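You operate a simulated robot arm through the tools that you are given. There is no shell and no other tool. Be economical: measure what you need, move in short steps, check, and stop when the job is done.

Carry out the task below with a simulated two-armed robot. There is one attempt and no reset: what you move stays moved.

TASK
Take the green pad and leave it on the clear reference disc. Take the prism from the top of the big table and put it on the green disc. Stack the lens marked "R92" from the top of the big table on top of the lens labelled "R200". Put the 59 white pad from the top of the big table on the top of the island and the 75 white pad on the top of the tool cart. Take the ribbed slide and leave it on the top of the island. Any order will do. Set down upright: prism.

It is judged by the outcome, as a careful person would: the job done as asked, and still so three seconds after it is handed in. It fails if anything else is knocked over, pushed out of place, dropped, spilled or broken.

THE ROBOT
Two 7-joint arms with two-finger grippers on one trunk, on a base that drives. Base frame: it is fixed to the floor where the robot stands at the start and does not move with it; the origin is under the middle of the robot, x ahead of it, y to its left, z up; the surface under the hand at the start is at about z = 0.8. Units: m, degrees, N and s.
The left shoulder is at the start at [0.05, 0.191, 1.142], the right one opposite. With the tool pointing down near the work surface each hand reaches from about 0.1 to 0.74 m from the robot's upright axis, wherever it stands, measured 20 degrees to its own side. Places, roughly: clear reference disc [4.5, 0.5, 0.5]; green disc [0.75, 0, 0.75]; green pad (8x8x2 cm) [0.7, -0.2, 0.8]; lens [0.75, 0.5, 0.75]; prism [0.5, 0, 0.75]; ribbed slide [1.25, 1, 0.75]; top of the island [4.3, 0.7, 0.8]; top of the tool cart [3.8, 3.1, 0.9]; white pad [1, 0.75, 0.75]. Payload 2.69 kg a hand.
Tool frame (each hand has its own): the origin (TCP) lies between the finger pads and is the grasp point; the fingertips stand 0.02 m ahead of it; z points along the fingers, y is the line along which they close. Largest opening 0.1 m; the body of the gripper starts 0.063 m behind the TCP.
Orientation is told as [roll, pitch, yaw] about the base's x, y, z axes, in that order, counted from this pose: with the fingers straight down and closing along the base's y, the tool's x points along the base's -x, its y along +y and its z along -z.

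THE INTERFACE
- The arms move only by the tool play_rows. It takes "left_increments", "right_increments" or both (then of equal length, played together; a hand with none holds still); each is a list of rows, each an object of numbers (a shift or turn left out is 0, a gripper value left out holds the last): "x", "y", "z": the shift along the tool's x, y, z in units of 30 mm (1.0 is 30 mm); "ax", "ay", "az": the turn, a rotation vector about the tool's x, y, z in units of 5 degrees (1.0 is 5 degrees); "hand": the gripper command, from -1 (shut) to 1 (fully open), values between in proportion. In form: [{"x": .., "y": .., "z": .., "ax": .., "ay": .., "az": .., "hand": ..}, ...]. A call has 1 to 12 rows; each row shifts and turns the commanded pose from where the row before left it, along the tool's axes as they then stand. A call with a number of a shift or a turn outside -1 to 1 is refused whole. A row lasts 0.2 s, in which the tool goes at most 0.05 m and 8.6 degrees; a call with a longer step from one row to the next is refused whole, and so is a gripper value outside its range. A pose out of reach is approached as far as the arm can. The call stops where the force on the tool passes 40 N (or 10 N more than at its start, if that is more) or the arm is blocked; 0.2 s more then pass. Each finger travels about 0.153 m/s and halts on what it meets, pressing with about 28 N; the grip force reading is that of the motor and also rises with nothing between the fingers. The clock runs only during rows and for 0.2 s after the last one: add rows that do not move to give the fingers time. The reply holds the time, the measured pose of the TCP, the force on the tool along the base axes, the opening and the grip force, in the units named above and with some noise, with the torque about the TCP (base axes, N m) and any sound that the robot's microphone picked up.
- Cameras (640 x 400 px; columns grow to the right, rows downward): "scene" is now at [0.1248, 0.0225, 1.3112]; the picture's right is [0.26, -0.97, 0.00], its down [-0.57, -0.15, -0.81] and it looks along [0.78, 0.21, -0.58] (base axes); focal length 273 px, centre (320, 200). "left" rides on the left gripper at [0.07, 0.019, -0.099] in its tool frame; the picture's right is [-0.26, 0.97, 0.00], its down [-0.75, -0.20, -0.63] and it looks along [-0.61, -0.16, 0.78] (tool axes); focal length 230 px, centre (320, 200). "right" rides on the right gripper at [0.07, -0.019, -0.099] in its tool frame; the picture's right is [0.26, 0.97, 0.00], its down [-0.75, 0.20, -0.63] and it looks along [-0.61, 0.16, 0.78] (tool axes); focal length 230 px, centre (320, 200).
- snapshot(camera): a new picture of that camera. It takes no simulated time.
- raise_lower(by): slides the trunk up (or, below 0, down) by that many m; the arms and the scene camera ride with it, the base frame stays. It gives what a move gives, with no picture.
- roll_base(legs): drives the robot by 1 to 6 legs, each [ahead, left, turn to the left] in m, m and degrees, along the robot's own axes; the way and the turn of a leg run together, so that a leg with both is an arc; at most 1.5 m and 180 degrees a leg. The arms and the cameras ride along, it lands a little off, and it stops where it bumps. It gives what a move gives.
- pan_tilt(pan, tilt): turns the head with the scene camera to pan (to the left, within 80 degrees either way) and tilt (down, from -29 to 69), counted from straight ahead of the robot. It gives what a move gives.
- measure_at(camera, pixels): for up to 12 pixels [column, row] of the newest picture of that camera ("zoom" is the newest enlarged one), the place [x, y, z] in the base frame of the surface seen there, good to about 0.003 m. It takes no simulated time.
- zoom(camera, box): a new picture of the part [left, top, right, bottom] of that camera's present view, enlarged. It takes no simulated time.
- hand_in(): hands the job in; it is judged then, once.

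Keep the steps short. Do not move on a guess: measure, check each grasp and each placing, and mend mistakes. In all there are 124 turns and 128 pictures (those below and enlarged ones count). Leave the grippers open and the arms clear of the work at the hand-in unless told otherwise, and finish with a single line.

The tools are called as name(argument=value, ...) on one line, values as JSON. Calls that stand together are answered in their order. play_rows: Moves the arms, as the interface text tells. Its arguments: {"type":"object","properties":{"left_increments":{"type":"array","items":{"type":"object","properties":{"x":{"type":"number"},"y":{"type":"number"},"z":{"type":"number"},"ax":{"type":"number"},"ay":{"type":"number"},"az":{"type":"number"},"hand":{"type":"number"}}}},"right_increments":{"type":"array","items":{"type":"object","properties":{"x":{"type":"number"},"y":{"type":"number"},"z":{"type":"number"},"ax":{"type":"number"},"ay":{"type":"number"},"az":{"type":"number"},"hand":{"type":"number"}}}}},"required":[]} The other tools are called the same way: raise_lower (by) slides the trunk up or down; roll_base (legs) drives the base; pan_tilt (pan, tilt) turns the head that bears the scene camera; snapshot (camera) takes a picture; measure_at (camera, pixels) gives the place of the surface under pixels of a picture; zoom (camera, box) takes an enlarged picture of a part of a camera's view; hand_in () hands the job in.

At the start:

```text
t: 0.0
left_eef_pos: [0.4317, 0.2962, 1.0918]
left_tool_rot: [0.0, 0.0, 0.1]
left_force: [-0.2, 0.4, 0.9]
left_moment: [-0.03, -0.01, 0.01]
left_gripper_width: 0.1
left_grasp_force: 0.2
right_eef_pos: [0.4344, -0.1006, 1.1108]
right_tool_rot: [0.0, -0.1, 0.0]
right_force: [0.1, 0.3, -0.3]
right_moment: [-0.04, -0.01, 0.01]
right_gripper_width: 0.1001
right_grasp_force: 0.0
trunk travel left (down, up): [-0.2, 0.123]
robot x, y, heading: [0.0031, -0.0028, -0.0]
head pan, tilt: [14.9, 35.8]
```

scene: 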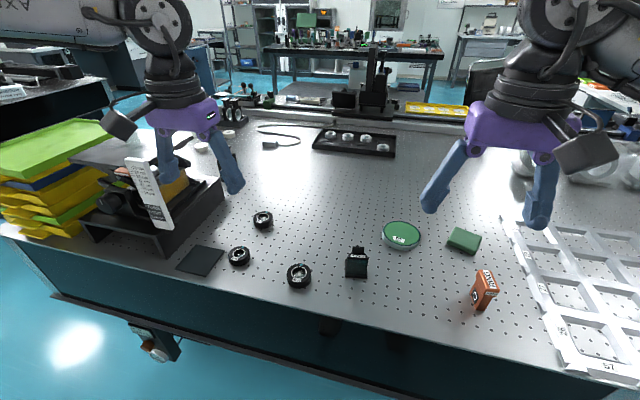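
right: 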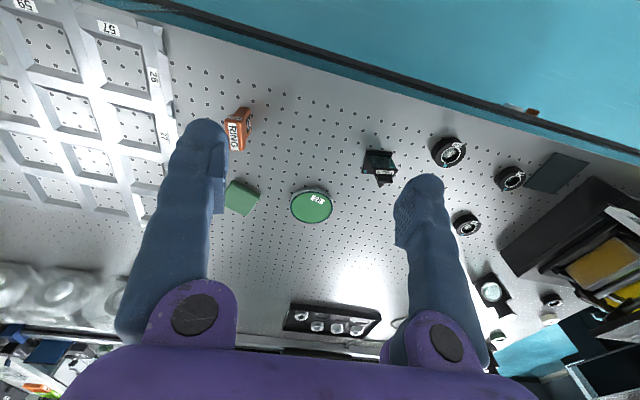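
left: 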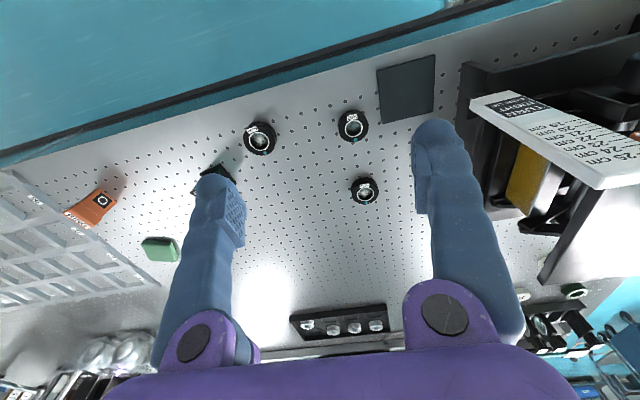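

I see the table with lenses, the prism (about 357,262), green disc (400,235), green pad (463,241). I'll zoom to read the markings.

zoom(camera="scene", box=[170, 190, 380, 320])

zoom(camera="scene", box=[180, 80, 420, 230])

zoom(camera="scene", box=[330, 200, 530, 325])

```text
3.05 times, centred on (275, 255) of scene
```

zoom: 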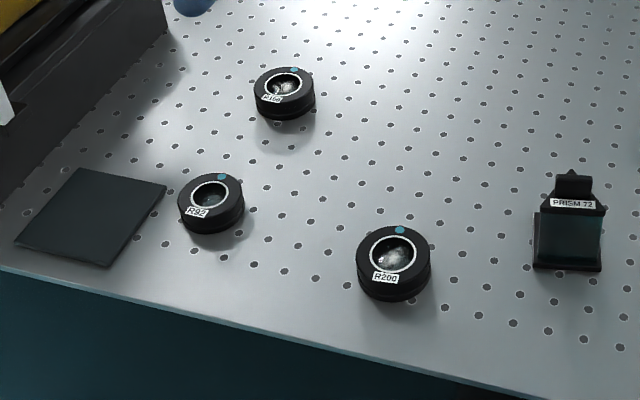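

```text
2.67 times, centred on (300, 155) of scene
```

zoom: 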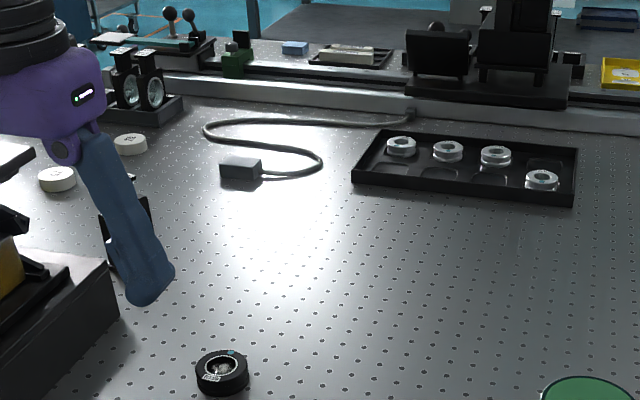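

```text
3.20 times, centred on (430, 262) of scene
```

zoom: 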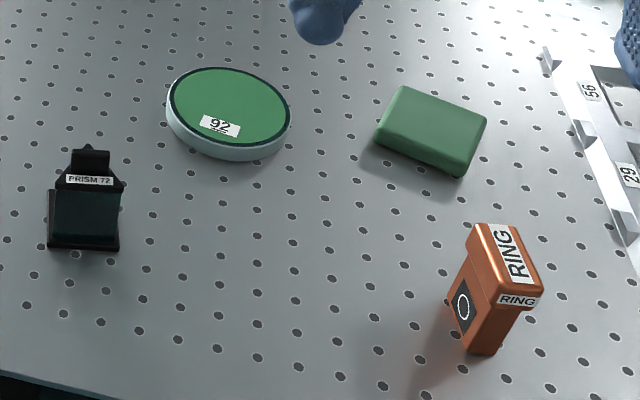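

R92, R200, R160 and the prism are readable. I'll measure them in the scene picture.

measure_at(camera="scene", pixels=[[239, 250], [239, 261], [299, 269], [299, 283], [263, 214], [401, 230], [463, 236], [357, 248], [357, 274], [201, 144], [228, 134], [357, 260]])

measure_at(camera="zoom", pixels=[[92, 156], [74, 182], [108, 184], [70, 206], [95, 206], [95, 225], [50, 246], [117, 248], [403, 89], [484, 125], [463, 165], [380, 128]])

pan_tilt(pan=45, tilt=30)

snapshot(camera="scene")

```text
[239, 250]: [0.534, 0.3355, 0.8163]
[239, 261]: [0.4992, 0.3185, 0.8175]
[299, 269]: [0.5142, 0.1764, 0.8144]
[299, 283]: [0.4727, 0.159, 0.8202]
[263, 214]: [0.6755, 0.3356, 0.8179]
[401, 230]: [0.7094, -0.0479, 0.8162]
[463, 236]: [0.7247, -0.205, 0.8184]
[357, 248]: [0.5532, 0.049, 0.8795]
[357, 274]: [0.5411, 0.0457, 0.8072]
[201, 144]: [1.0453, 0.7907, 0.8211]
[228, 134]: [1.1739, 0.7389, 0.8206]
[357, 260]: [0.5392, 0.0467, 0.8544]
```

```text
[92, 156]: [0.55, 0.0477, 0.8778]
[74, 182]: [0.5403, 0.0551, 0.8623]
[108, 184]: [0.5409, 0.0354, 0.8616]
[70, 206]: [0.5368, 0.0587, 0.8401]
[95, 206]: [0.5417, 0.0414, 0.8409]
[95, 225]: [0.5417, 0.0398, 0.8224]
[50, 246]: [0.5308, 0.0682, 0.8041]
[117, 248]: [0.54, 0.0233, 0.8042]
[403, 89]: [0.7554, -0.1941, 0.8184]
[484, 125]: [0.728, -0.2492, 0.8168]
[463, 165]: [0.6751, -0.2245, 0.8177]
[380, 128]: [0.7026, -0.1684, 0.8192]
```

```text
t: 0.9
left_eef_pos: [0.4322, 0.2957, 1.0903]
left_tool_rot: [0.0, 0.1, 0.1]
left_force: [-0.5, 0.1, -1.1]
left_moment: [0.02, 0.01, -0.02]
left_gripper_width: 0.0999
left_grasp_force: 0.0
right_eef_pos: [0.4332, -0.1007, 1.1104]
right_tool_rot: [0.0, 0.0, -0.1]
right_force: [0.4, 0.2, 0.2]
right_moment: [0.03, -0.02, -0.01]
right_gripper_width: 0.1001
right_grasp_force: 0.1
trunk travel left (down, up): [-0.2, 0.123]
robot x, y, heading: [0.0015, 0.0002, -0.1]
head pan, tilt: [45.0, 30.0]
```

```text
121 pictures are left
```

scene: 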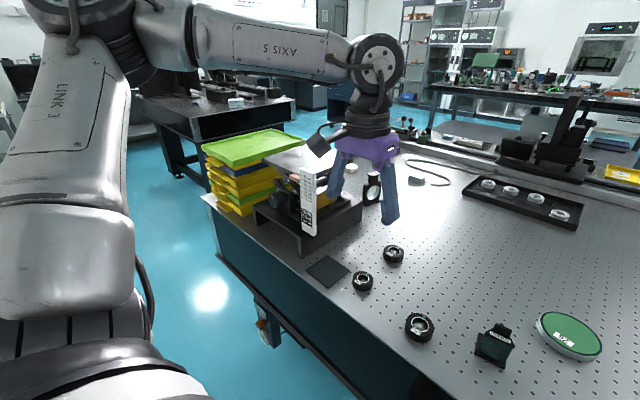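

Next a closer look at the prism and lenses from the hand cameras.

zoom(camera="right", box=[340, 120, 560, 250])

zoom(camera="left", box=[220, 90, 440, 220])

zoom(camera="scene", box=[320, 130, 460, 220])

```text
2.91 times, centred on (450, 185) of right
```

zoom: 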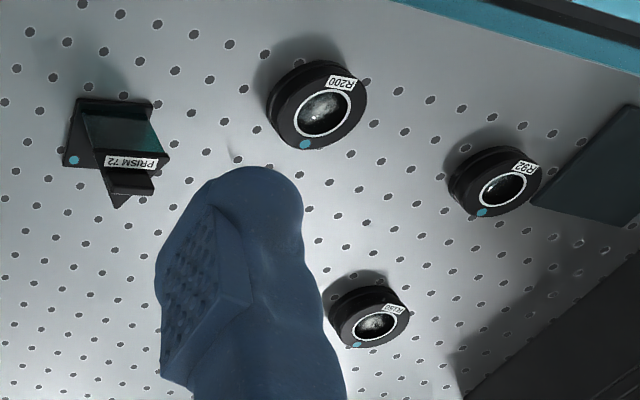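

```text
2.91 times, centred on (330, 155) of left
```

zoom: 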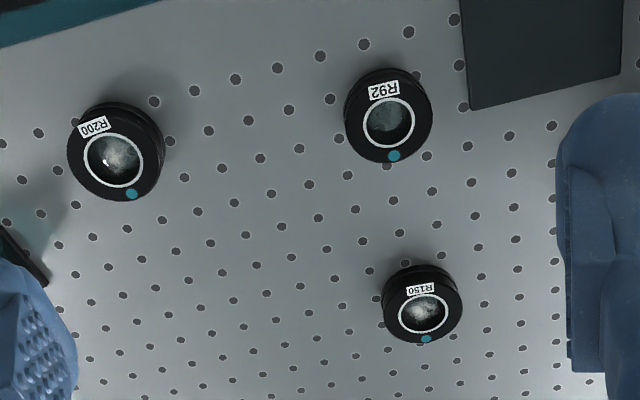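

```text
4.44 times, centred on (390, 175) of scene
```

zoom: 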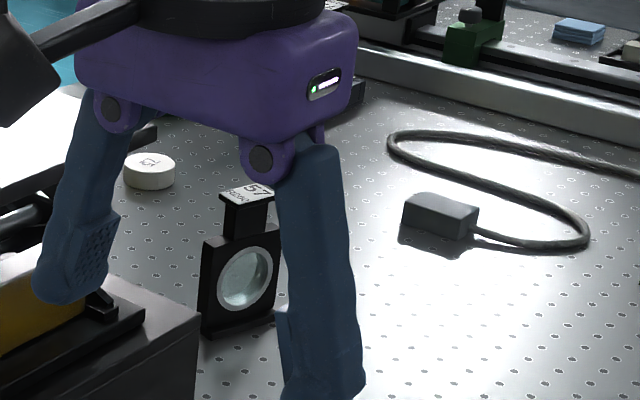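

The prism has a narrow head at about (0.55, 0.047, 0.88). I'll move the right hand above it at z≈0.98 and look down.

play_rows(right_increments=[{"x": -0.75, "y": 0.97, "z": 0.87, "hand": 1}, {"x": -0.75, "y": 0.97, "z": 0.87}, {"x": -0.75, "y": 0.97, "z": 0.87}, {"x": -0.75, "y": 0.97, "z": 0.87}, {"x": -0.75, "y": 0.97, "z": 0.87}, {}])

snapshot(camera="right")

```text
t: 2.4
left_eef_pos: [0.4313, 0.2961, 1.0923]
left_tool_rot: [0.0, 0.0, 0.1]
left_force: [-0.1, -0.1, 0.3]
left_moment: [-0.01, -0.01, -0.03]
left_gripper_width: 0.0998
left_grasp_force: 0.1
right_eef_pos: [0.5457, 0.0456, 0.9786]
right_tool_rot: [0.0, 0.0, 0.0]
right_force: [0.0, -0.6, -0.3]
right_moment: [0.02, 0.03, 0.02]
right_gripper_width: 0.0999
right_grasp_force: 0.0
trunk travel left (down, up): [-0.2, 0.123]
robot x, y, heading: [-0.0008, 0.0003, 0.1]
head pan, tilt: [45.0, 30.0]
```

```text
117 pictures are left
```

right: 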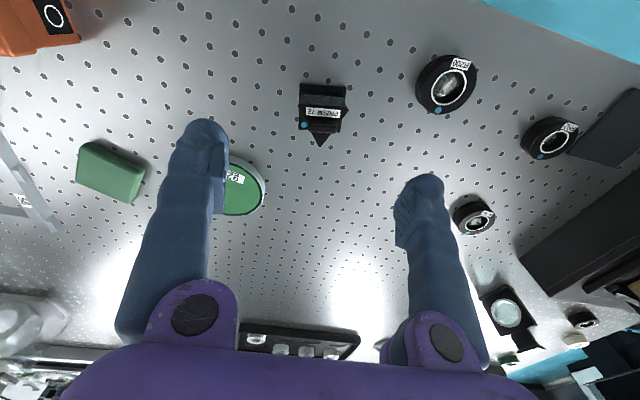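

zoom(camera="right", box=[274, 70, 374, 160])

```text
4.44 times, centred on (324, 115) of right
```

zoom: 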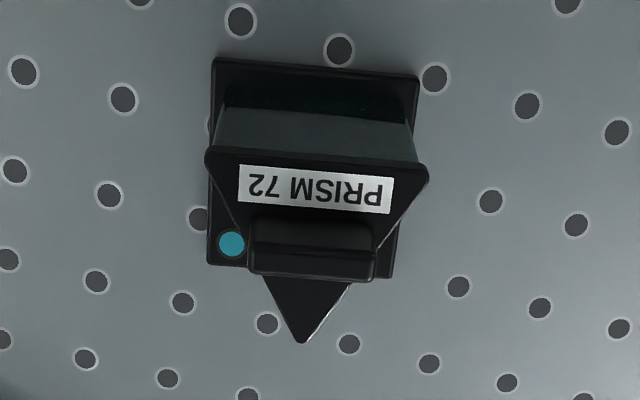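

measure_at(camera="zoom", pixels=[[250, 235], [378, 245], [255, 268], [372, 278], [312, 230], [312, 262], [302, 335], [215, 155], [420, 168], [215, 65], [415, 80], [230, 243]])

measure_at(camera="right", pixels=[[222, 195], [262, 190], [240, 165], [240, 210], [101, 148], [140, 158]])

```text
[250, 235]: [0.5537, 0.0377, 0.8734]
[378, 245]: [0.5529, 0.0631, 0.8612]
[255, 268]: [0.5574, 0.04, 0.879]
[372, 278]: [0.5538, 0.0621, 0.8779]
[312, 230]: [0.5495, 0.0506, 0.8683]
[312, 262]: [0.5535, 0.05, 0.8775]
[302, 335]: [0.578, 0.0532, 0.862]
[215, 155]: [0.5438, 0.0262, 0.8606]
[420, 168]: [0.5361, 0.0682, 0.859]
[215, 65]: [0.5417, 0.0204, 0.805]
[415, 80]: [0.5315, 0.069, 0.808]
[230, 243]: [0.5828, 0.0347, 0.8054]
```

```text
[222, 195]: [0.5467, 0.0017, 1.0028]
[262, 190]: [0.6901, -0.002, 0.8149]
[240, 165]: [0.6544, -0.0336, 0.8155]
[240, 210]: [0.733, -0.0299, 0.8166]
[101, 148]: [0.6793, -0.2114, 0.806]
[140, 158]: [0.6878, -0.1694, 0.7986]
```

The tab is centred at about (0.555, 0.051), top at z 0.879, about 11° yawed. I align over it and lower until the fingertips are just above the top plate.

play_rows(right_increments=[{"x": -0.33, "y": 0.18}, {"az": -0.75}, {"az": -0.75}, {"az": -0.7}, {"z": 1}, {"z": 1}, {"z": 0.6}, {}])

snapshot(camera="right")

```text
t: 4.2
left_eef_pos: [0.4321, 0.2949, 1.0911]
left_tool_rot: [0.0, 0.1, 0.1]
left_force: [0.0, 0.3, 0.6]
left_moment: [0.04, 0.0, -0.02]
left_gripper_width: 0.0999
left_grasp_force: 0.1
right_eef_pos: [0.5559, 0.0513, 0.9007]
right_tool_rot: [0.1, 0.0, 11.0]
right_force: [-0.4, -0.3, -0.5]
right_moment: [0.0, 0.0, 0.03]
right_gripper_width: 0.1
right_grasp_force: 0.0
trunk travel left (down, up): [-0.2, 0.123]
robot x, y, heading: [0.0045, 0.0032, -0.1]
head pan, tilt: [45.0, 30.0]
```

```text
115 pictures are left
```

right: 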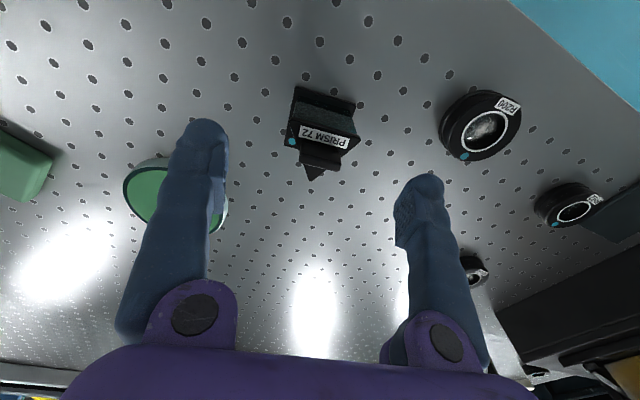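

Aligned now. Lower 18 mm and close.

play_rows(right_increments=[{"z": 0.6}, {"hand": 0}, {"hand": -0.6}, {"hand": -1}, {}, {}])

snapshot(camera="right")

```text
t: 5.5
left_eef_pos: [0.4313, 0.2964, 1.0907]
left_tool_rot: [0.0, 0.0, 0.0]
left_force: [-0.5, 0.5, 0.4]
left_moment: [0.01, 0.0, 0.0]
left_gripper_width: 0.1002
left_grasp_force: 0.0
right_eef_pos: [0.5566, 0.052, 0.8835]
right_tool_rot: [0.0, 0.0, 10.9]
right_force: [-0.1, 0.3, -0.2]
right_moment: [0.0, -0.12, 0.01]
right_gripper_width: 0.0257
right_grasp_force: 28.0
trunk travel left (down, up): [-0.2, 0.123]
robot x, y, heading: [0.0028, -0.0033, -0.2]
head pan, tilt: [45.0, 30.0]
```

```text
114 pictures are left
```

right: 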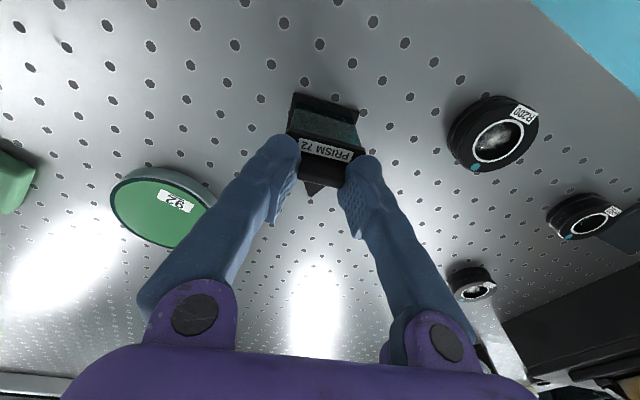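

Gripped at 25.7 mm width. I measure the disc edges, then lift.

measure_at(camera="right", pixels=[[113, 195], [165, 170], [205, 208], [172, 246], [120, 222], [190, 180], [150, 210]])

play_rows(right_increments=[{"z": -0.3}, {"z": -0.8}, {"z": -1}, {"z": -0.6}, {}])

snapshot(camera="right")

```text
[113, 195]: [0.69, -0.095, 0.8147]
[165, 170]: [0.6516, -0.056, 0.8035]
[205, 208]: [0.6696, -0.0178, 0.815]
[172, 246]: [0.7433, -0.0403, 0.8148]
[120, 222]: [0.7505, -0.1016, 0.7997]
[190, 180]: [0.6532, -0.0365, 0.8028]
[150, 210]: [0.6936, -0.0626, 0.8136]
```

```text
t: 6.8
left_eef_pos: [0.4334, 0.2967, 1.0892]
left_tool_rot: [0.0, 0.0, 0.0]
left_force: [0.5, 0.2, -0.5]
left_moment: [-0.02, 0.05, 0.0]
left_gripper_width: 0.0999
left_grasp_force: 0.2
right_eef_pos: [0.5561, 0.0496, 0.9641]
right_tool_rot: [0.0, -0.1, 11.0]
right_force: [-0.1, -0.1, -1.6]
right_moment: [0.01, -0.03, -0.05]
right_gripper_width: 0.0254
right_grasp_force: 27.6
trunk travel left (down, up): [-0.2, 0.123]
robot x, y, heading: [-0.0013, -0.0017, 0.1]
head pan, tilt: [45.0, 30.0]
```

```text
113 pictures are left
```

right: 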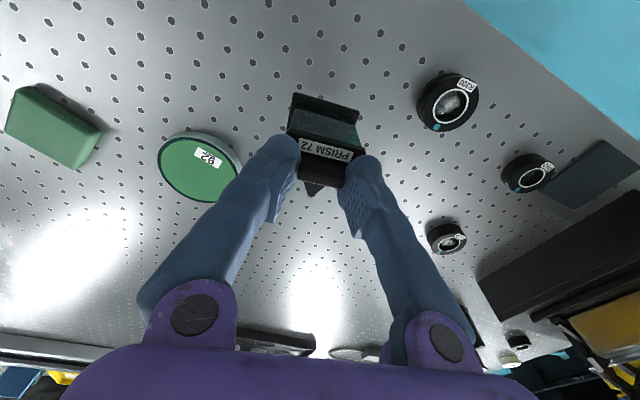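

measure_at(camera="right", pixels=[[161, 158], [190, 138], [215, 143], [233, 165], [163, 180], [190, 199], [215, 197], [200, 170]])

```text
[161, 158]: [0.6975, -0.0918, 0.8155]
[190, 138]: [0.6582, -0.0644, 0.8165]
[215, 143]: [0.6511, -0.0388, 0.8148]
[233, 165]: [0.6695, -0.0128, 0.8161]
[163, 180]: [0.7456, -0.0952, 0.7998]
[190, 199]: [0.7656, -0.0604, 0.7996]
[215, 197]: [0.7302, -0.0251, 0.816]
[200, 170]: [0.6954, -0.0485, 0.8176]
```

Disc centre ≈ (0.697, −0.047), top z 0.8155. I carry the prism over it and stop a few mm above.

play_rows(right_increments=[{"x": -0.774, "y": -0.806}, {"x": -0.774, "y": -0.806}, {"x": -0.774, "y": -0.806}, {"x": -0.774, "y": -0.806}, {"x": -0.774, "y": -0.806}, {}, {"z": 0.9}, {"z": 0.9}, {}])

snapshot(camera="right")

```text
t: 8.8
left_eef_pos: [0.432, 0.2964, 1.0915]
left_tool_rot: [0.1, 0.0, 0.1]
left_force: [0.4, 0.9, 0.3]
left_moment: [0.02, -0.02, -0.01]
left_gripper_width: 0.1001
left_grasp_force: 0.1
right_eef_pos: [0.6623, -0.0426, 0.9116]
right_tool_rot: [0.0, -0.1, 11.1]
right_force: [0.2, 0.1, -1.9]
right_moment: [0.0, -0.03, -0.01]
right_gripper_width: 0.0255
right_grasp_force: 27.8
right hand out of reach, approached as far as the arm can: row 4, 5
trunk travel left (down, up): [-0.2, 0.123]
robot x, y, heading: [-0.0021, -0.0011, 0.1]
head pan, tilt: [45.0, 30.0]
```

```text
112 pictures are left
```

right: 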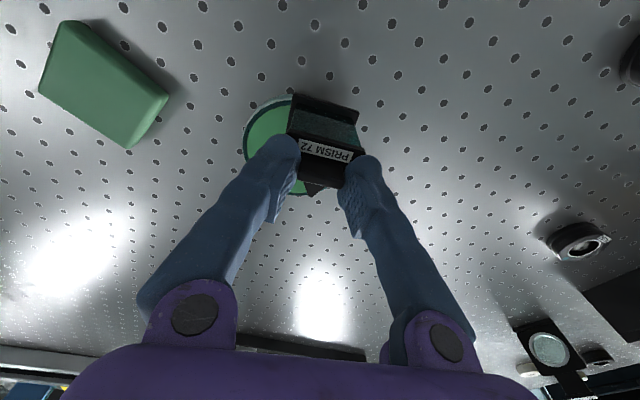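

The hand ran out of reach in x (0.662). I lift a bit and roll the base ahead 5 cm.

play_rows(right_increments=[{"z": -1}, {}])

roll_base(legs=[[0.05, 0, 0]])

```text
t: 9.3
left_eef_pos: [0.4327, 0.2954, 1.0902]
left_tool_rot: [0.0, 0.1, 0.1]
left_force: [-0.3, -0.2, -0.5]
left_moment: [-0.01, 0.02, -0.02]
left_gripper_width: 0.1001
left_grasp_force: 0.1
right_eef_pos: [0.6635, -0.0431, 0.9419]
right_tool_rot: [0.0, 0.1, 11.0]
right_force: [-0.7, 0.5, -2.1]
right_moment: [-0.02, -0.03, -0.03]
right_gripper_width: 0.0256
right_grasp_force: 27.8
trunk travel left (down, up): [-0.2, 0.123]
robot x, y, heading: [0.001, -0.0007, -0.1]
head pan, tilt: [45.0, 30.0]
```

```text
t: 10.3
left_eef_pos: [0.483, 0.2955, 1.0916]
left_tool_rot: [0.1, 0.2, 0.1]
left_force: [-0.1, 0.6, -0.1]
left_moment: [-0.03, 0.02, -0.02]
left_gripper_width: 0.1
left_grasp_force: 0.1
right_eef_pos: [0.7118, -0.042, 0.9404]
right_tool_rot: [0.0, 0.0, 11.0]
right_force: [0.2, -0.1, -2.1]
right_moment: [-0.03, 0.01, 0.03]
right_gripper_width: 0.0253
right_grasp_force: 28.0
trunk travel left (down, up): [-0.2, 0.123]
robot x, y, heading: [0.0509, -0.0019, 0.1]
head pan, tilt: [45.0, 30.0]
```

play_rows(right_increments=[{"x": 0.65, "y": -0.04}, {"z": 0.6}, {"z": 0.5}, {}])

snapshot(camera="right")

```text
t: 11.3
left_eef_pos: [0.4824, 0.2957, 1.0904]
left_tool_rot: [0.0, 0.0, 0.1]
left_force: [0.4, -0.9, -0.3]
left_moment: [-0.01, -0.01, -0.02]
left_gripper_width: 0.1002
left_grasp_force: 0.0
right_eef_pos: [0.6932, -0.0464, 0.9082]
right_tool_rot: [-0.1, -0.1, 10.9]
right_force: [0.1, 0.3, -0.9]
right_moment: [0.04, 0.01, 0.03]
right_gripper_width: 0.0254
right_grasp_force: 27.7
trunk travel left (down, up): [-0.2, 0.123]
robot x, y, heading: [0.0488, -0.0009, 0.0]
head pan, tilt: [45.0, 30.0]
```

```text
111 pictures are left
```

right: 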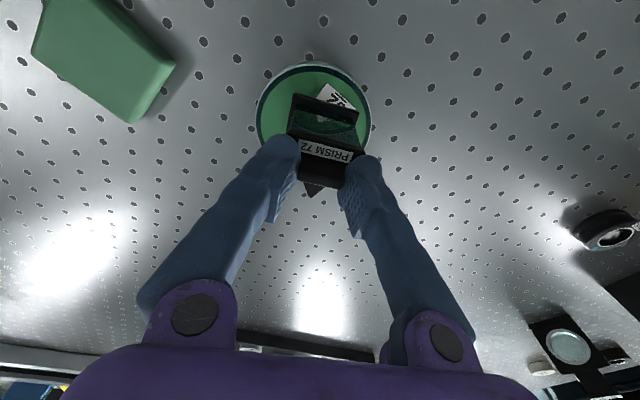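

measure_at(camera="right", pixels=[[293, 97], [356, 110], [262, 105], [285, 76], [320, 68], [350, 80], [366, 105], [265, 130]])

```text
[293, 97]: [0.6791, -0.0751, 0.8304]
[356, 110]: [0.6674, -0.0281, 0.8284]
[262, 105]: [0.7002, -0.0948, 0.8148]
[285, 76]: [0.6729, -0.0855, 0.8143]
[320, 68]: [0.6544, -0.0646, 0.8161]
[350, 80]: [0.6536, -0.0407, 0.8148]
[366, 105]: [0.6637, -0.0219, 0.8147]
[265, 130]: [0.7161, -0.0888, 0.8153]
```

Base plate centre ≈ (0.697, −0.047), matching the disc centre. Lower gently and release.

play_rows(right_increments=[{"z": 0.2}, {"z": 0.08}, {}])

```text
t: 12.1
left_eef_pos: [0.4813, 0.297, 1.09]
left_tool_rot: [0.0, 0.0, 0.1]
left_force: [-0.5, -0.2, 0.1]
left_moment: [0.02, -0.03, 0.01]
left_gripper_width: 0.1001
left_grasp_force: 0.0
right_eef_pos: [0.6937, -0.0474, 0.8998]
right_tool_rot: [-0.1, 0.0, 11.0]
right_force: [-0.2, 0.5, -1.9]
right_moment: [0.01, 0.01, -0.01]
right_gripper_width: 0.0254
right_grasp_force: 28.0
trunk travel left (down, up): [-0.2, 0.123]
robot x, y, heading: [0.0499, 0.001, 0.1]
head pan, tilt: [45.0, 30.0]
```

play_rows(right_increments=[{"z": 0.05}, {}])

```text
t: 12.7
left_eef_pos: [0.4812, 0.2961, 1.0911]
left_tool_rot: [0.0, 0.0, 0.1]
left_force: [-0.4, -0.5, -0.4]
left_moment: [0.0, 0.02, -0.04]
left_gripper_width: 0.0997
left_grasp_force: 0.1
right_eef_pos: [0.6924, -0.0467, 0.8984]
right_tool_rot: [0.1, 0.1, 11.0]
right_force: [-0.4, -0.1, 2.7]
right_moment: [0.09, -0.01, -0.01]
right_gripper_width: 0.0256
right_grasp_force: 28.2
trunk travel left (down, up): [-0.2, 0.123]
robot x, y, heading: [0.0489, 0.0046, -0.1]
head pan, tilt: [45.0, 30.0]
```

Contact felt (+2.7 N). Open and rise.

play_rows(right_increments=[{"hand": -0.2}, {"hand": 0.4}, {"hand": 1}, {}, {"z": -0.7}, {"z": -1}, {"z": -1}, {}])

snapshot(camera="right")

```text
t: 14.5
left_eef_pos: [0.4815, 0.2957, 1.0901]
left_tool_rot: [0.0, 0.0, 0.2]
left_force: [-0.2, -0.2, 0.2]
left_moment: [0.02, -0.01, 0.0]
left_gripper_width: 0.0999
left_grasp_force: 0.1
right_eef_pos: [0.6941, -0.0468, 0.9803]
right_tool_rot: [0.0, 0.0, 11.0]
right_force: [0.3, 0.9, -0.4]
right_moment: [-0.03, -0.03, 0.0]
right_gripper_width: 0.1003
right_grasp_force: 0.0
trunk travel left (down, up): [-0.2, 0.123]
robot x, y, heading: [0.0495, 0.0049, 0.1]
head pan, tilt: [45.0, 30.0]
```

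```text
110 pictures are left
```

right: 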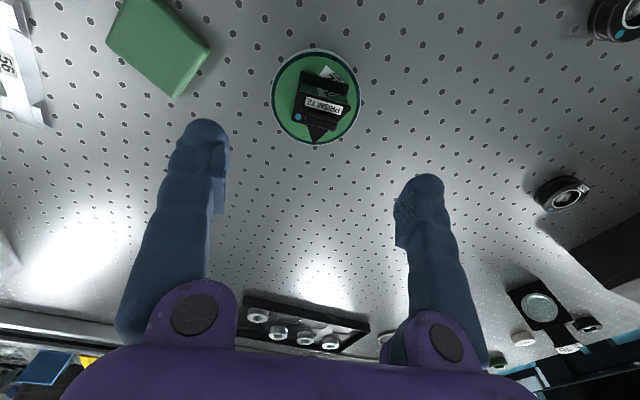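

Prism stands on the disc. Now R92 with the left hand; take a left picture and measure.

snapshot(camera="left")

```text
109 pictures are left
```

left: 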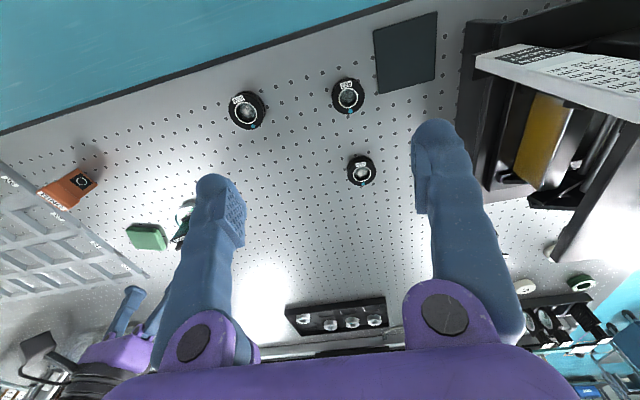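

measure_at(camera="left", pixels=[[333, 95], [364, 92], [348, 78], [349, 112], [231, 108], [264, 110], [248, 92], [246, 127], [480, 62], [500, 45], [540, 48], [465, 130]])

play_rows(left_increments=[{"x": -0.25, "y": 0.25, "z": 1}, {"x": -0.25, "y": 0.25, "z": 1}, {"x": -0.25, "y": 0.25, "z": 1}, {"x": -0.25, "y": 0.25, "z": 1}, {"z": 0.5}, {}])

snapshot(camera="left")

```text
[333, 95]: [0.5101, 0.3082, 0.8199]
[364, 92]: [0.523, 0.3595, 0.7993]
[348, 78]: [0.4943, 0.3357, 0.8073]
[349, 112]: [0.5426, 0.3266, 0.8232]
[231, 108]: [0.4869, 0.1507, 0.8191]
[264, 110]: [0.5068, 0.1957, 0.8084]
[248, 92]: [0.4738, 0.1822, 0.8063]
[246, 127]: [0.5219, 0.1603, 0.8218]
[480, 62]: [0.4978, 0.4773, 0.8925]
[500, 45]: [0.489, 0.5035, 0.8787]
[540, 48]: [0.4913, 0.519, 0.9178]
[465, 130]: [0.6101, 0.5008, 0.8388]
```

```text
t: 15.9
left_eef_pos: [0.5113, 0.3267, 0.9549]
left_tool_rot: [0.0, 0.1, 0.1]
left_force: [0.5, 0.2, 0.3]
left_moment: [-0.02, 0.0, -0.02]
left_gripper_width: 0.0999
left_grasp_force: 0.1
right_eef_pos: [0.6935, -0.0472, 0.9811]
right_tool_rot: [0.1, 0.1, 11.0]
right_force: [-0.2, -0.8, -0.4]
right_moment: [0.01, 0.02, 0.0]
right_gripper_width: 0.1
right_grasp_force: 0.0
trunk travel left (down, up): [-0.2, 0.123]
robot x, y, heading: [0.054, 0.0007, 0.0]
head pan, tilt: [45.0, 30.0]
```

```text
108 pictures are left
```

left: 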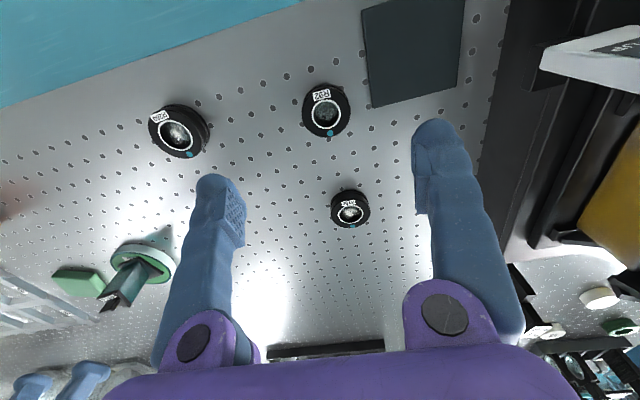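

zoom(camera="left", box=[130, 70, 370, 170])

```text
2.67 times, centred on (250, 120) of left
```

zoom: 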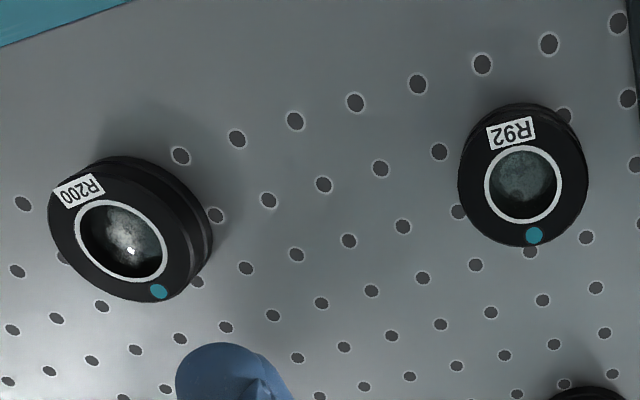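

measure_at(camera="zoom", pixels=[[461, 180], [578, 190], [510, 118], [525, 243], [485, 180], [560, 190], [525, 148], [523, 223], [75, 228], [166, 250], [110, 200], [137, 281]])

measure_at(camera="left", pixels=[[325, 135], [345, 122], [308, 90], [330, 85], [150, 120], [188, 158], [165, 152], [180, 112], [205, 140], [338, 210]])

```text
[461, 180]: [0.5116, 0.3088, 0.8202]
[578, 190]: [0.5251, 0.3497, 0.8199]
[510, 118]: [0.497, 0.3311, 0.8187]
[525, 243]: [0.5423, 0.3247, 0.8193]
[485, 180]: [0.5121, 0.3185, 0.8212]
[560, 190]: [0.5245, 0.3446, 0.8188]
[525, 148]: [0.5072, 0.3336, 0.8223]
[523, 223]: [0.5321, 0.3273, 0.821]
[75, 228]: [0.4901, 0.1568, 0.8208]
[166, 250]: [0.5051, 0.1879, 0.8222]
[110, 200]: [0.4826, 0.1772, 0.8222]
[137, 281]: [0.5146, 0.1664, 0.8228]
```

```text
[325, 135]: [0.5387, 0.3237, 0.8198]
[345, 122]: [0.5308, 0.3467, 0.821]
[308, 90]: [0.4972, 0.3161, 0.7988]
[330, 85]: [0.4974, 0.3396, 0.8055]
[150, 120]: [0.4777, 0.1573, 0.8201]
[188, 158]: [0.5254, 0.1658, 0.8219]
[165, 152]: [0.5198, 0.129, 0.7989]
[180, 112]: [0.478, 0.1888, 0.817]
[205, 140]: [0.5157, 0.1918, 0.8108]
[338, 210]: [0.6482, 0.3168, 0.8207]
```

R92 centre ≈ (0.519, 0.330), R200 centre ≈ (0.498, 0.172). Shift and descend to z≈0.826 over R92.

play_rows(left_increments=[{"x": -0.257, "y": 0.11, "z": 0.6}, {"z": 1}, {"z": 1}, {"z": 1}, {"z": 0.7}, {}])

snapshot(camera="left")

```text
t: 17.3
left_eef_pos: [0.519, 0.3304, 0.8251]
left_tool_rot: [0.0, -0.1, 0.2]
left_force: [-0.3, -0.1, 0.2]
left_moment: [0.03, 0.04, 0.03]
left_gripper_width: 0.1
left_grasp_force: 0.1
right_eef_pos: [0.6932, -0.047, 0.9807]
right_tool_rot: [0.0, 0.0, 11.0]
right_force: [0.4, -0.7, -0.1]
right_moment: [0.01, -0.02, 0.0]
right_gripper_width: 0.1001
right_grasp_force: 0.0
trunk travel left (down, up): [-0.2, 0.123]
robot x, y, heading: [0.0464, -0.0001, -0.1]
head pan, tilt: [45.0, 30.0]
```

```text
106 pictures are left
```

left: 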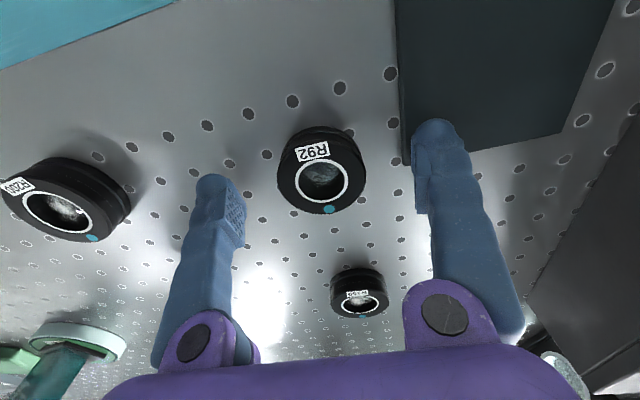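

R92 sits centred between the fingers. Close, then lift slightly.

play_rows(left_increments=[{"hand": 0.3}, {"hand": -0.4}, {"hand": -1}, {}, {}])

play_rows(left_increments=[{"z": -0.5}, {"z": -1}, {"z": -0.5}, {}])

snapshot(camera="left")

```text
t: 18.5
left_eef_pos: [0.5196, 0.3303, 0.8269]
left_tool_rot: [0.0, 0.0, 0.1]
left_force: [-0.6, -0.2, 1.0]
left_moment: [0.01, -0.04, -0.01]
left_gripper_width: 0.0483
left_grasp_force: 28.3
right_eef_pos: [0.6931, -0.047, 0.9812]
right_tool_rot: [0.0, 0.0, 11.0]
right_force: [-0.3, 0.4, 0.0]
right_moment: [-0.02, 0.01, 0.04]
right_gripper_width: 0.1
right_grasp_force: 0.1
trunk travel left (down, up): [-0.2, 0.123]
robot x, y, heading: [0.0529, 0.0017, -0.1]
head pan, tilt: [45.0, 30.0]
```

```text
t: 19.5
left_eef_pos: [0.5186, 0.3287, 0.8859]
left_tool_rot: [0.0, 0.0, 0.2]
left_force: [-0.5, 0.4, -0.4]
left_moment: [0.03, -0.01, 0.01]
left_gripper_width: 0.0482
left_grasp_force: 27.9
right_eef_pos: [0.6927, -0.048, 0.9813]
right_tool_rot: [-0.2, 0.1, 10.9]
right_force: [-0.4, -0.4, 0.9]
right_moment: [0.02, -0.07, 0.02]
right_gripper_width: 0.0997
right_grasp_force: 0.1
trunk travel left (down, up): [-0.2, 0.123]
robot x, y, heading: [0.0505, -0.0041, 0.1]
head pan, tilt: [45.0, 30.0]
```

```text
105 pictures are left
```

left: 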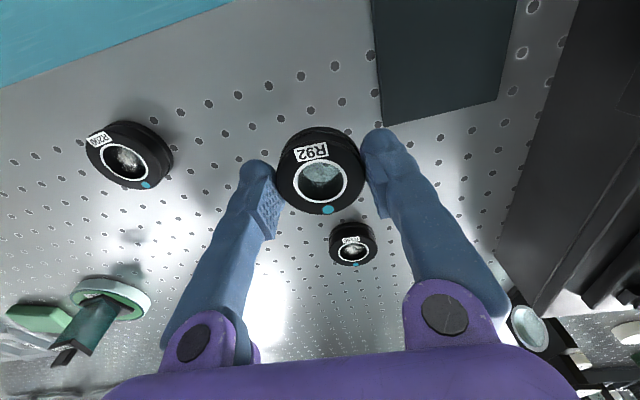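

Held. I measure ring centres of both lenses again from this view.

measure_at(camera="left", pixels=[[294, 182], [347, 176], [320, 160], [322, 204], [105, 160], [145, 163], [126, 145], [128, 180], [96, 142], [150, 185]])

```text
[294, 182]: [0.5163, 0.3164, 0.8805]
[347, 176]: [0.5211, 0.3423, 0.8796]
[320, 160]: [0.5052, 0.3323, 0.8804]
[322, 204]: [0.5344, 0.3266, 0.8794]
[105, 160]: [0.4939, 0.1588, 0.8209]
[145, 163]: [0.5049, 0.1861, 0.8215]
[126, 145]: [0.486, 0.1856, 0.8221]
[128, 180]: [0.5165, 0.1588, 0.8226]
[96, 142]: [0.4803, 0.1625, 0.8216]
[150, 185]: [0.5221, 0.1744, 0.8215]
```

play_rows(left_increments=[{"x": 0.108, "y": -0.875}, {"x": 0.108, "y": -0.875}, {"x": 0.108, "y": -0.875}, {"x": 0.108, "y": -0.875}, {"x": 0.108, "y": -0.875}, {"x": 0.108, "y": -0.875}, {"z": 0.7}, {}])

snapshot(camera="left")

```text
t: 21.3
left_eef_pos: [0.4932, 0.1862, 0.8726]
left_tool_rot: [0.0, 0.0, 0.2]
left_force: [0.2, 0.4, -0.5]
left_moment: [-0.01, -0.01, 0.0]
left_gripper_width: 0.048
left_grasp_force: 27.9
left hand out of reach, approached as far as the arm can: row 6, 7
right_eef_pos: [0.6921, -0.048, 0.981]
right_tool_rot: [0.1, 0.1, 11.0]
right_force: [0.5, 0.3, 0.8]
right_moment: [-0.02, 0.01, -0.03]
right_gripper_width: 0.1
right_grasp_force: 0.1
trunk travel left (down, up): [-0.2, 0.123]
robot x, y, heading: [0.0495, -0.0028, -0.0]
head pan, tilt: [45.0, 30.0]
```

```text
104 pictures are left
```

left: 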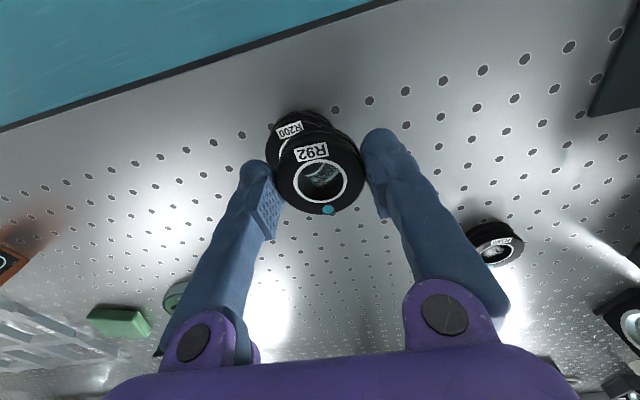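

Out of inward reach. I lift 2 cm and roll the base back 5 cm and right 4 cm.

play_rows(left_increments=[{"z": -0.7}, {}], right_increments=[{"z": -0.7}, {}])

roll_base(legs=[[-0.05, -0.04, 0]])

```text
t: 21.9
left_eef_pos: [0.4933, 0.1852, 0.8944]
left_tool_rot: [0.0, 0.0, 0.1]
left_force: [0.4, -0.6, -0.5]
left_moment: [0.0, 0.0, -0.03]
left_gripper_width: 0.0484
left_grasp_force: 27.5
right_eef_pos: [0.6944, -0.0471, 1.0016]
right_tool_rot: [0.0, 0.1, 11.0]
right_force: [0.4, -0.3, -0.6]
right_moment: [0.03, 0.02, 0.0]
right_gripper_width: 0.1
right_grasp_force: 0.0
trunk travel left (down, up): [-0.2, 0.123]
robot x, y, heading: [0.0467, 0.0034, -0.0]
head pan, tilt: [45.0, 30.0]
```

```text
t: 22.9
left_eef_pos: [0.4424, 0.1457, 0.8936]
left_tool_rot: [0.1, 0.0, 0.2]
left_force: [-0.3, 0.8, -0.6]
left_moment: [0.0, 0.01, 0.04]
left_gripper_width: 0.0482
left_grasp_force: 28.4
right_eef_pos: [0.6427, -0.0889, 1.0014]
right_tool_rot: [0.1, 0.0, 11.1]
right_force: [-0.8, 0.3, -0.1]
right_moment: [0.01, -0.03, -0.03]
right_gripper_width: 0.1002
right_grasp_force: 0.1
trunk travel left (down, up): [-0.2, 0.123]
robot x, y, heading: [0.0003, -0.0412, 0.3]
head pan, tilt: [45.0, 30.0]
```

play_rows(left_increments=[{"x": -0.95, "y": 0.44}, {"x": -0.95, "y": 0.44}, {"z": 0.6}, {"z": 0.45}, {}])

snapshot(camera="left")

```text
t: 24.1
left_eef_pos: [0.4922, 0.1813, 0.8693]
left_tool_rot: [-0.1, -0.1, 0.1]
left_force: [0.5, 0.3, 0.1]
left_moment: [-0.02, 0.01, 0.02]
left_gripper_width: 0.0478
left_grasp_force: 27.5
left hand out of reach, approached as far as the arm can: row 3, 4
right_eef_pos: [0.643, -0.086, 1.0004]
right_tool_rot: [0.0, 0.0, 11.2]
right_force: [0.3, 0.4, -0.6]
right_moment: [0.0, 0.0, 0.01]
right_gripper_width: 0.1001
right_grasp_force: 0.1
trunk travel left (down, up): [-0.2, 0.123]
robot x, y, heading: [0.0008, -0.04, 0.2]
head pan, tilt: [45.0, 30.0]
```

```text
103 pictures are left
```

left: 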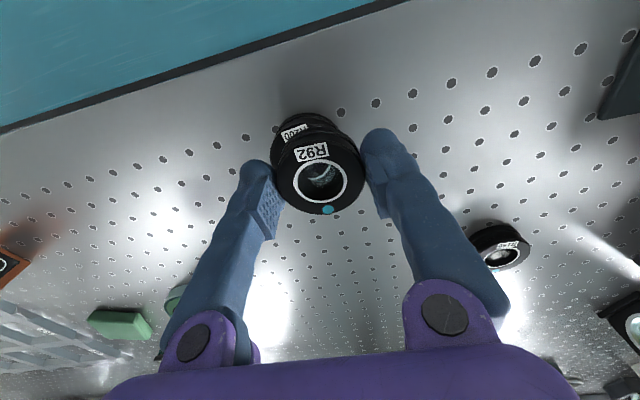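

Still limited on the inner side. I lift and roll the base 12 cm to the right so the lens lies at the left arm's comfortable side.

play_rows(left_increments=[{"z": -0.9}, {}])

roll_base(legs=[[0, -0.12, 0]])

```text
t: 24.7
left_eef_pos: [0.4925, 0.1832, 0.8959]
left_tool_rot: [0.0, 0.1, 0.1]
left_force: [-0.1, 0.1, -0.9]
left_moment: [0.01, -0.02, 0.03]
left_gripper_width: 0.0479
left_grasp_force: 27.7
right_eef_pos: [0.6436, -0.0872, 1.0011]
right_tool_rot: [-0.2, 0.0, 11.1]
right_force: [0.1, 0.6, 0.1]
right_moment: [0.0, -0.01, 0.0]
right_gripper_width: 0.1
right_grasp_force: 0.0
trunk travel left (down, up): [-0.2, 0.123]
robot x, y, heading: [-0.0011, -0.0363, -0.1]
head pan, tilt: [45.0, 30.0]
```

```text
t: 26.4
left_eef_pos: [0.4933, 0.0625, 0.8957]
left_tool_rot: [0.0, -0.1, 0.1]
left_force: [0.3, 0.0, -0.5]
left_moment: [0.03, -0.02, 0.02]
left_gripper_width: 0.0482
left_grasp_force: 27.7
right_eef_pos: [0.6424, -0.206, 1.0012]
right_tool_rot: [-0.1, 0.0, 11.1]
right_force: [-0.2, 0.2, 0.3]
right_moment: [0.0, 0.04, -0.02]
right_gripper_width: 0.0999
right_grasp_force: 0.0
trunk travel left (down, up): [-0.2, 0.123]
robot x, y, heading: [-0.0044, -0.1602, 0.0]
head pan, tilt: [45.0, 30.0]
```

play_rows(left_increments=[{"x": -0.052, "y": 0.9125}, {"x": -0.052, "y": 0.9125}, {"x": -0.052, "y": 0.9125}, {"x": -0.052, "y": 0.9125}, {"z": 0.7}, {"z": 0.4}, {}])

snapshot(camera="left")

```text
t: 28.0
left_eef_pos: [0.4986, 0.1719, 0.8642]
left_tool_rot: [-0.1, 0.0, 0.1]
left_force: [0.2, -0.5, -1.0]
left_moment: [0.0, -0.01, -0.01]
left_gripper_width: 0.0481
left_grasp_force: 27.9
right_eef_pos: [0.6419, -0.2067, 1.001]
right_tool_rot: [0.0, 0.1, 11.1]
right_force: [-0.2, -0.5, 0.6]
right_moment: [0.04, 0.0, 0.0]
right_gripper_width: 0.0999
right_grasp_force: 0.1
trunk travel left (down, up): [-0.2, 0.123]
robot x, y, heading: [-0.0023, -0.1584, 0.1]
head pan, tilt: [45.0, 30.0]
```

```text
102 pictures are left
```

left: 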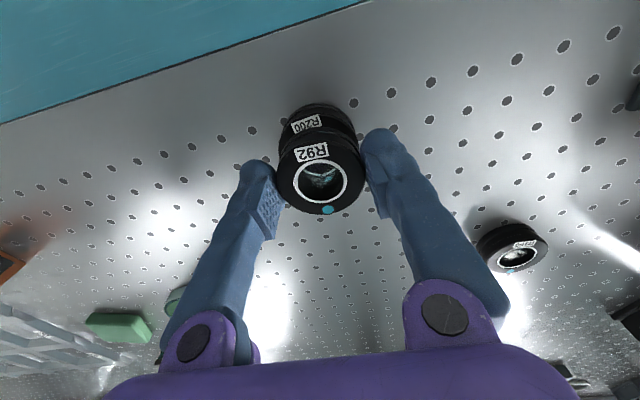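

Aligned. Lower carefully to contact.

play_rows(left_increments=[{"z": 0.3}, {"z": 0.13}, {}])

zoom(camera="left", box=[240, 80, 400, 230])

```text
t: 28.8
left_eef_pos: [0.4964, 0.1717, 0.8505]
left_tool_rot: [-0.1, -0.1, 0.1]
left_force: [0.1, -0.4, -0.2]
left_moment: [-0.01, 0.01, -0.02]
left_gripper_width: 0.0483
left_grasp_force: 28.1
right_eef_pos: [0.6436, -0.207, 1.001]
right_tool_rot: [0.0, -0.1, 11.1]
right_force: [-0.6, -0.2, 0.9]
right_moment: [0.01, 0.0, 0.02]
right_gripper_width: 0.0999
right_grasp_force: 0.1
trunk travel left (down, up): [-0.2, 0.123]
robot x, y, heading: [-0.0025, -0.1608, -0.3]
head pan, tilt: [45.0, 30.0]
```

```text
2.67 times, centred on (320, 155) of left
```

zoom: 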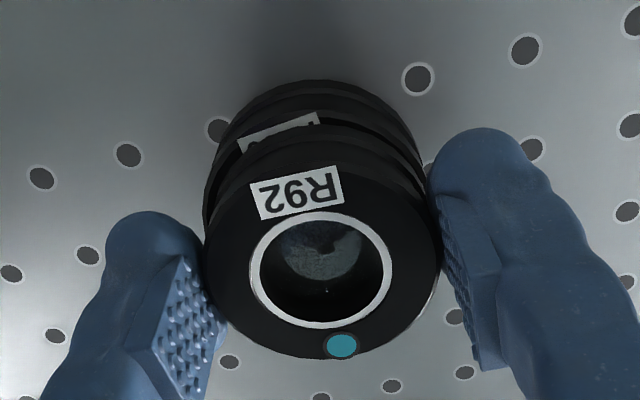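

play_rows(left_increments=[{"z": 0.05}, {}])

play_rows(left_increments=[{"z": 0.05}, {}])

```text
t: 29.4
left_eef_pos: [0.498, 0.172, 0.8485]
left_tool_rot: [0.0, 0.0, 0.1]
left_force: [-0.1, 0.0, -0.8]
left_moment: [0.01, 0.04, 0.02]
left_gripper_width: 0.0482
left_grasp_force: 28.1
right_eef_pos: [0.6419, -0.2052, 1.0011]
right_tool_rot: [0.0, 0.0, 11.0]
right_force: [0.2, 1.0, 0.7]
right_moment: [-0.01, -0.01, 0.01]
right_gripper_width: 0.1002
right_grasp_force: 0.0
trunk travel left (down, up): [-0.2, 0.123]
robot x, y, heading: [-0.0026, -0.1599, 0.2]
head pan, tilt: [45.0, 30.0]
```

```text
t: 30.0
left_eef_pos: [0.4983, 0.172, 0.8485]
left_tool_rot: [0.1, -0.2, 0.1]
left_force: [0.0, 0.2, 3.7]
left_moment: [0.02, 0.01, -0.02]
left_gripper_width: 0.0481
left_grasp_force: 27.6
right_eef_pos: [0.643, -0.2072, 1.0014]
right_tool_rot: [0.0, 0.0, 11.1]
right_force: [-0.3, -0.4, -0.5]
right_moment: [0.02, 0.03, 0.0]
right_gripper_width: 0.0999
right_grasp_force: 0.1
trunk travel left (down, up): [-0.2, 0.123]
robot x, y, heading: [0.0017, -0.1616, -0.1]
head pan, tilt: [45.0, 30.0]
```

Contact (3.7 N). Release and rise.

play_rows(left_increments=[{"hand": -0.1}, {"hand": 0.3}, {"hand": 1}, {}, {"z": -1}, {"z": -1}, {"z": -1}, {"z": -1}, {}])

zoom(camera="left", box=[220, 60, 420, 200])

snapshot(camera="right")

```text
t: 32.0
left_eef_pos: [0.4976, 0.1735, 0.9675]
left_tool_rot: [0.0, 0.0, 0.2]
left_force: [0.5, -0.2, 0.9]
left_moment: [-0.03, 0.0, 0.0]
left_gripper_width: 0.1001
left_grasp_force: 0.0
right_eef_pos: [0.6431, -0.2067, 1.0015]
right_tool_rot: [-0.1, 0.0, 11.1]
right_force: [-0.6, -0.5, -0.7]
right_moment: [0.0, 0.01, 0.01]
right_gripper_width: 0.1002
right_grasp_force: 0.2
trunk travel left (down, up): [-0.2, 0.123]
robot x, y, heading: [-0.0025, -0.1572, 0.2]
head pan, tilt: [45.0, 30.0]
```

```text
2.86 times, centred on (320, 130) of left
```

zoom: 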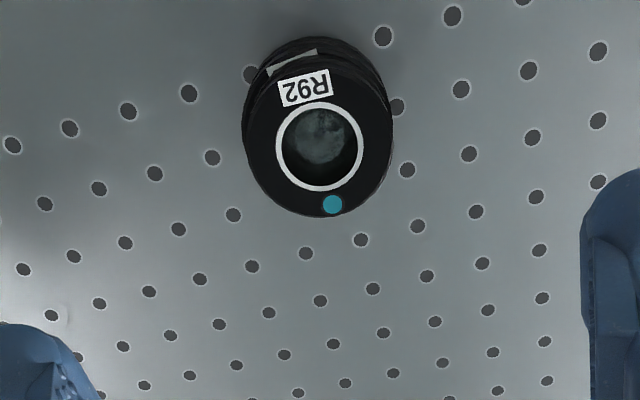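

```text
99 pictures are left
```

right: 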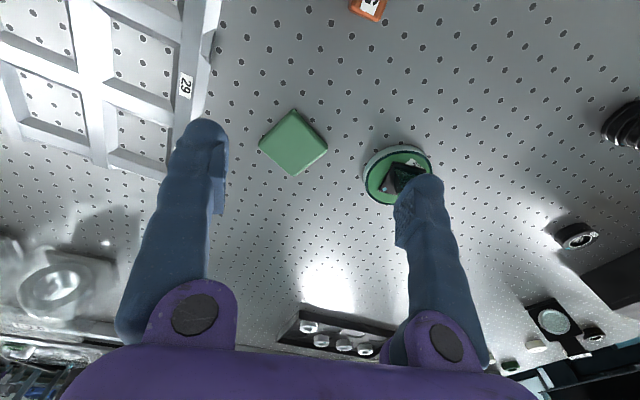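

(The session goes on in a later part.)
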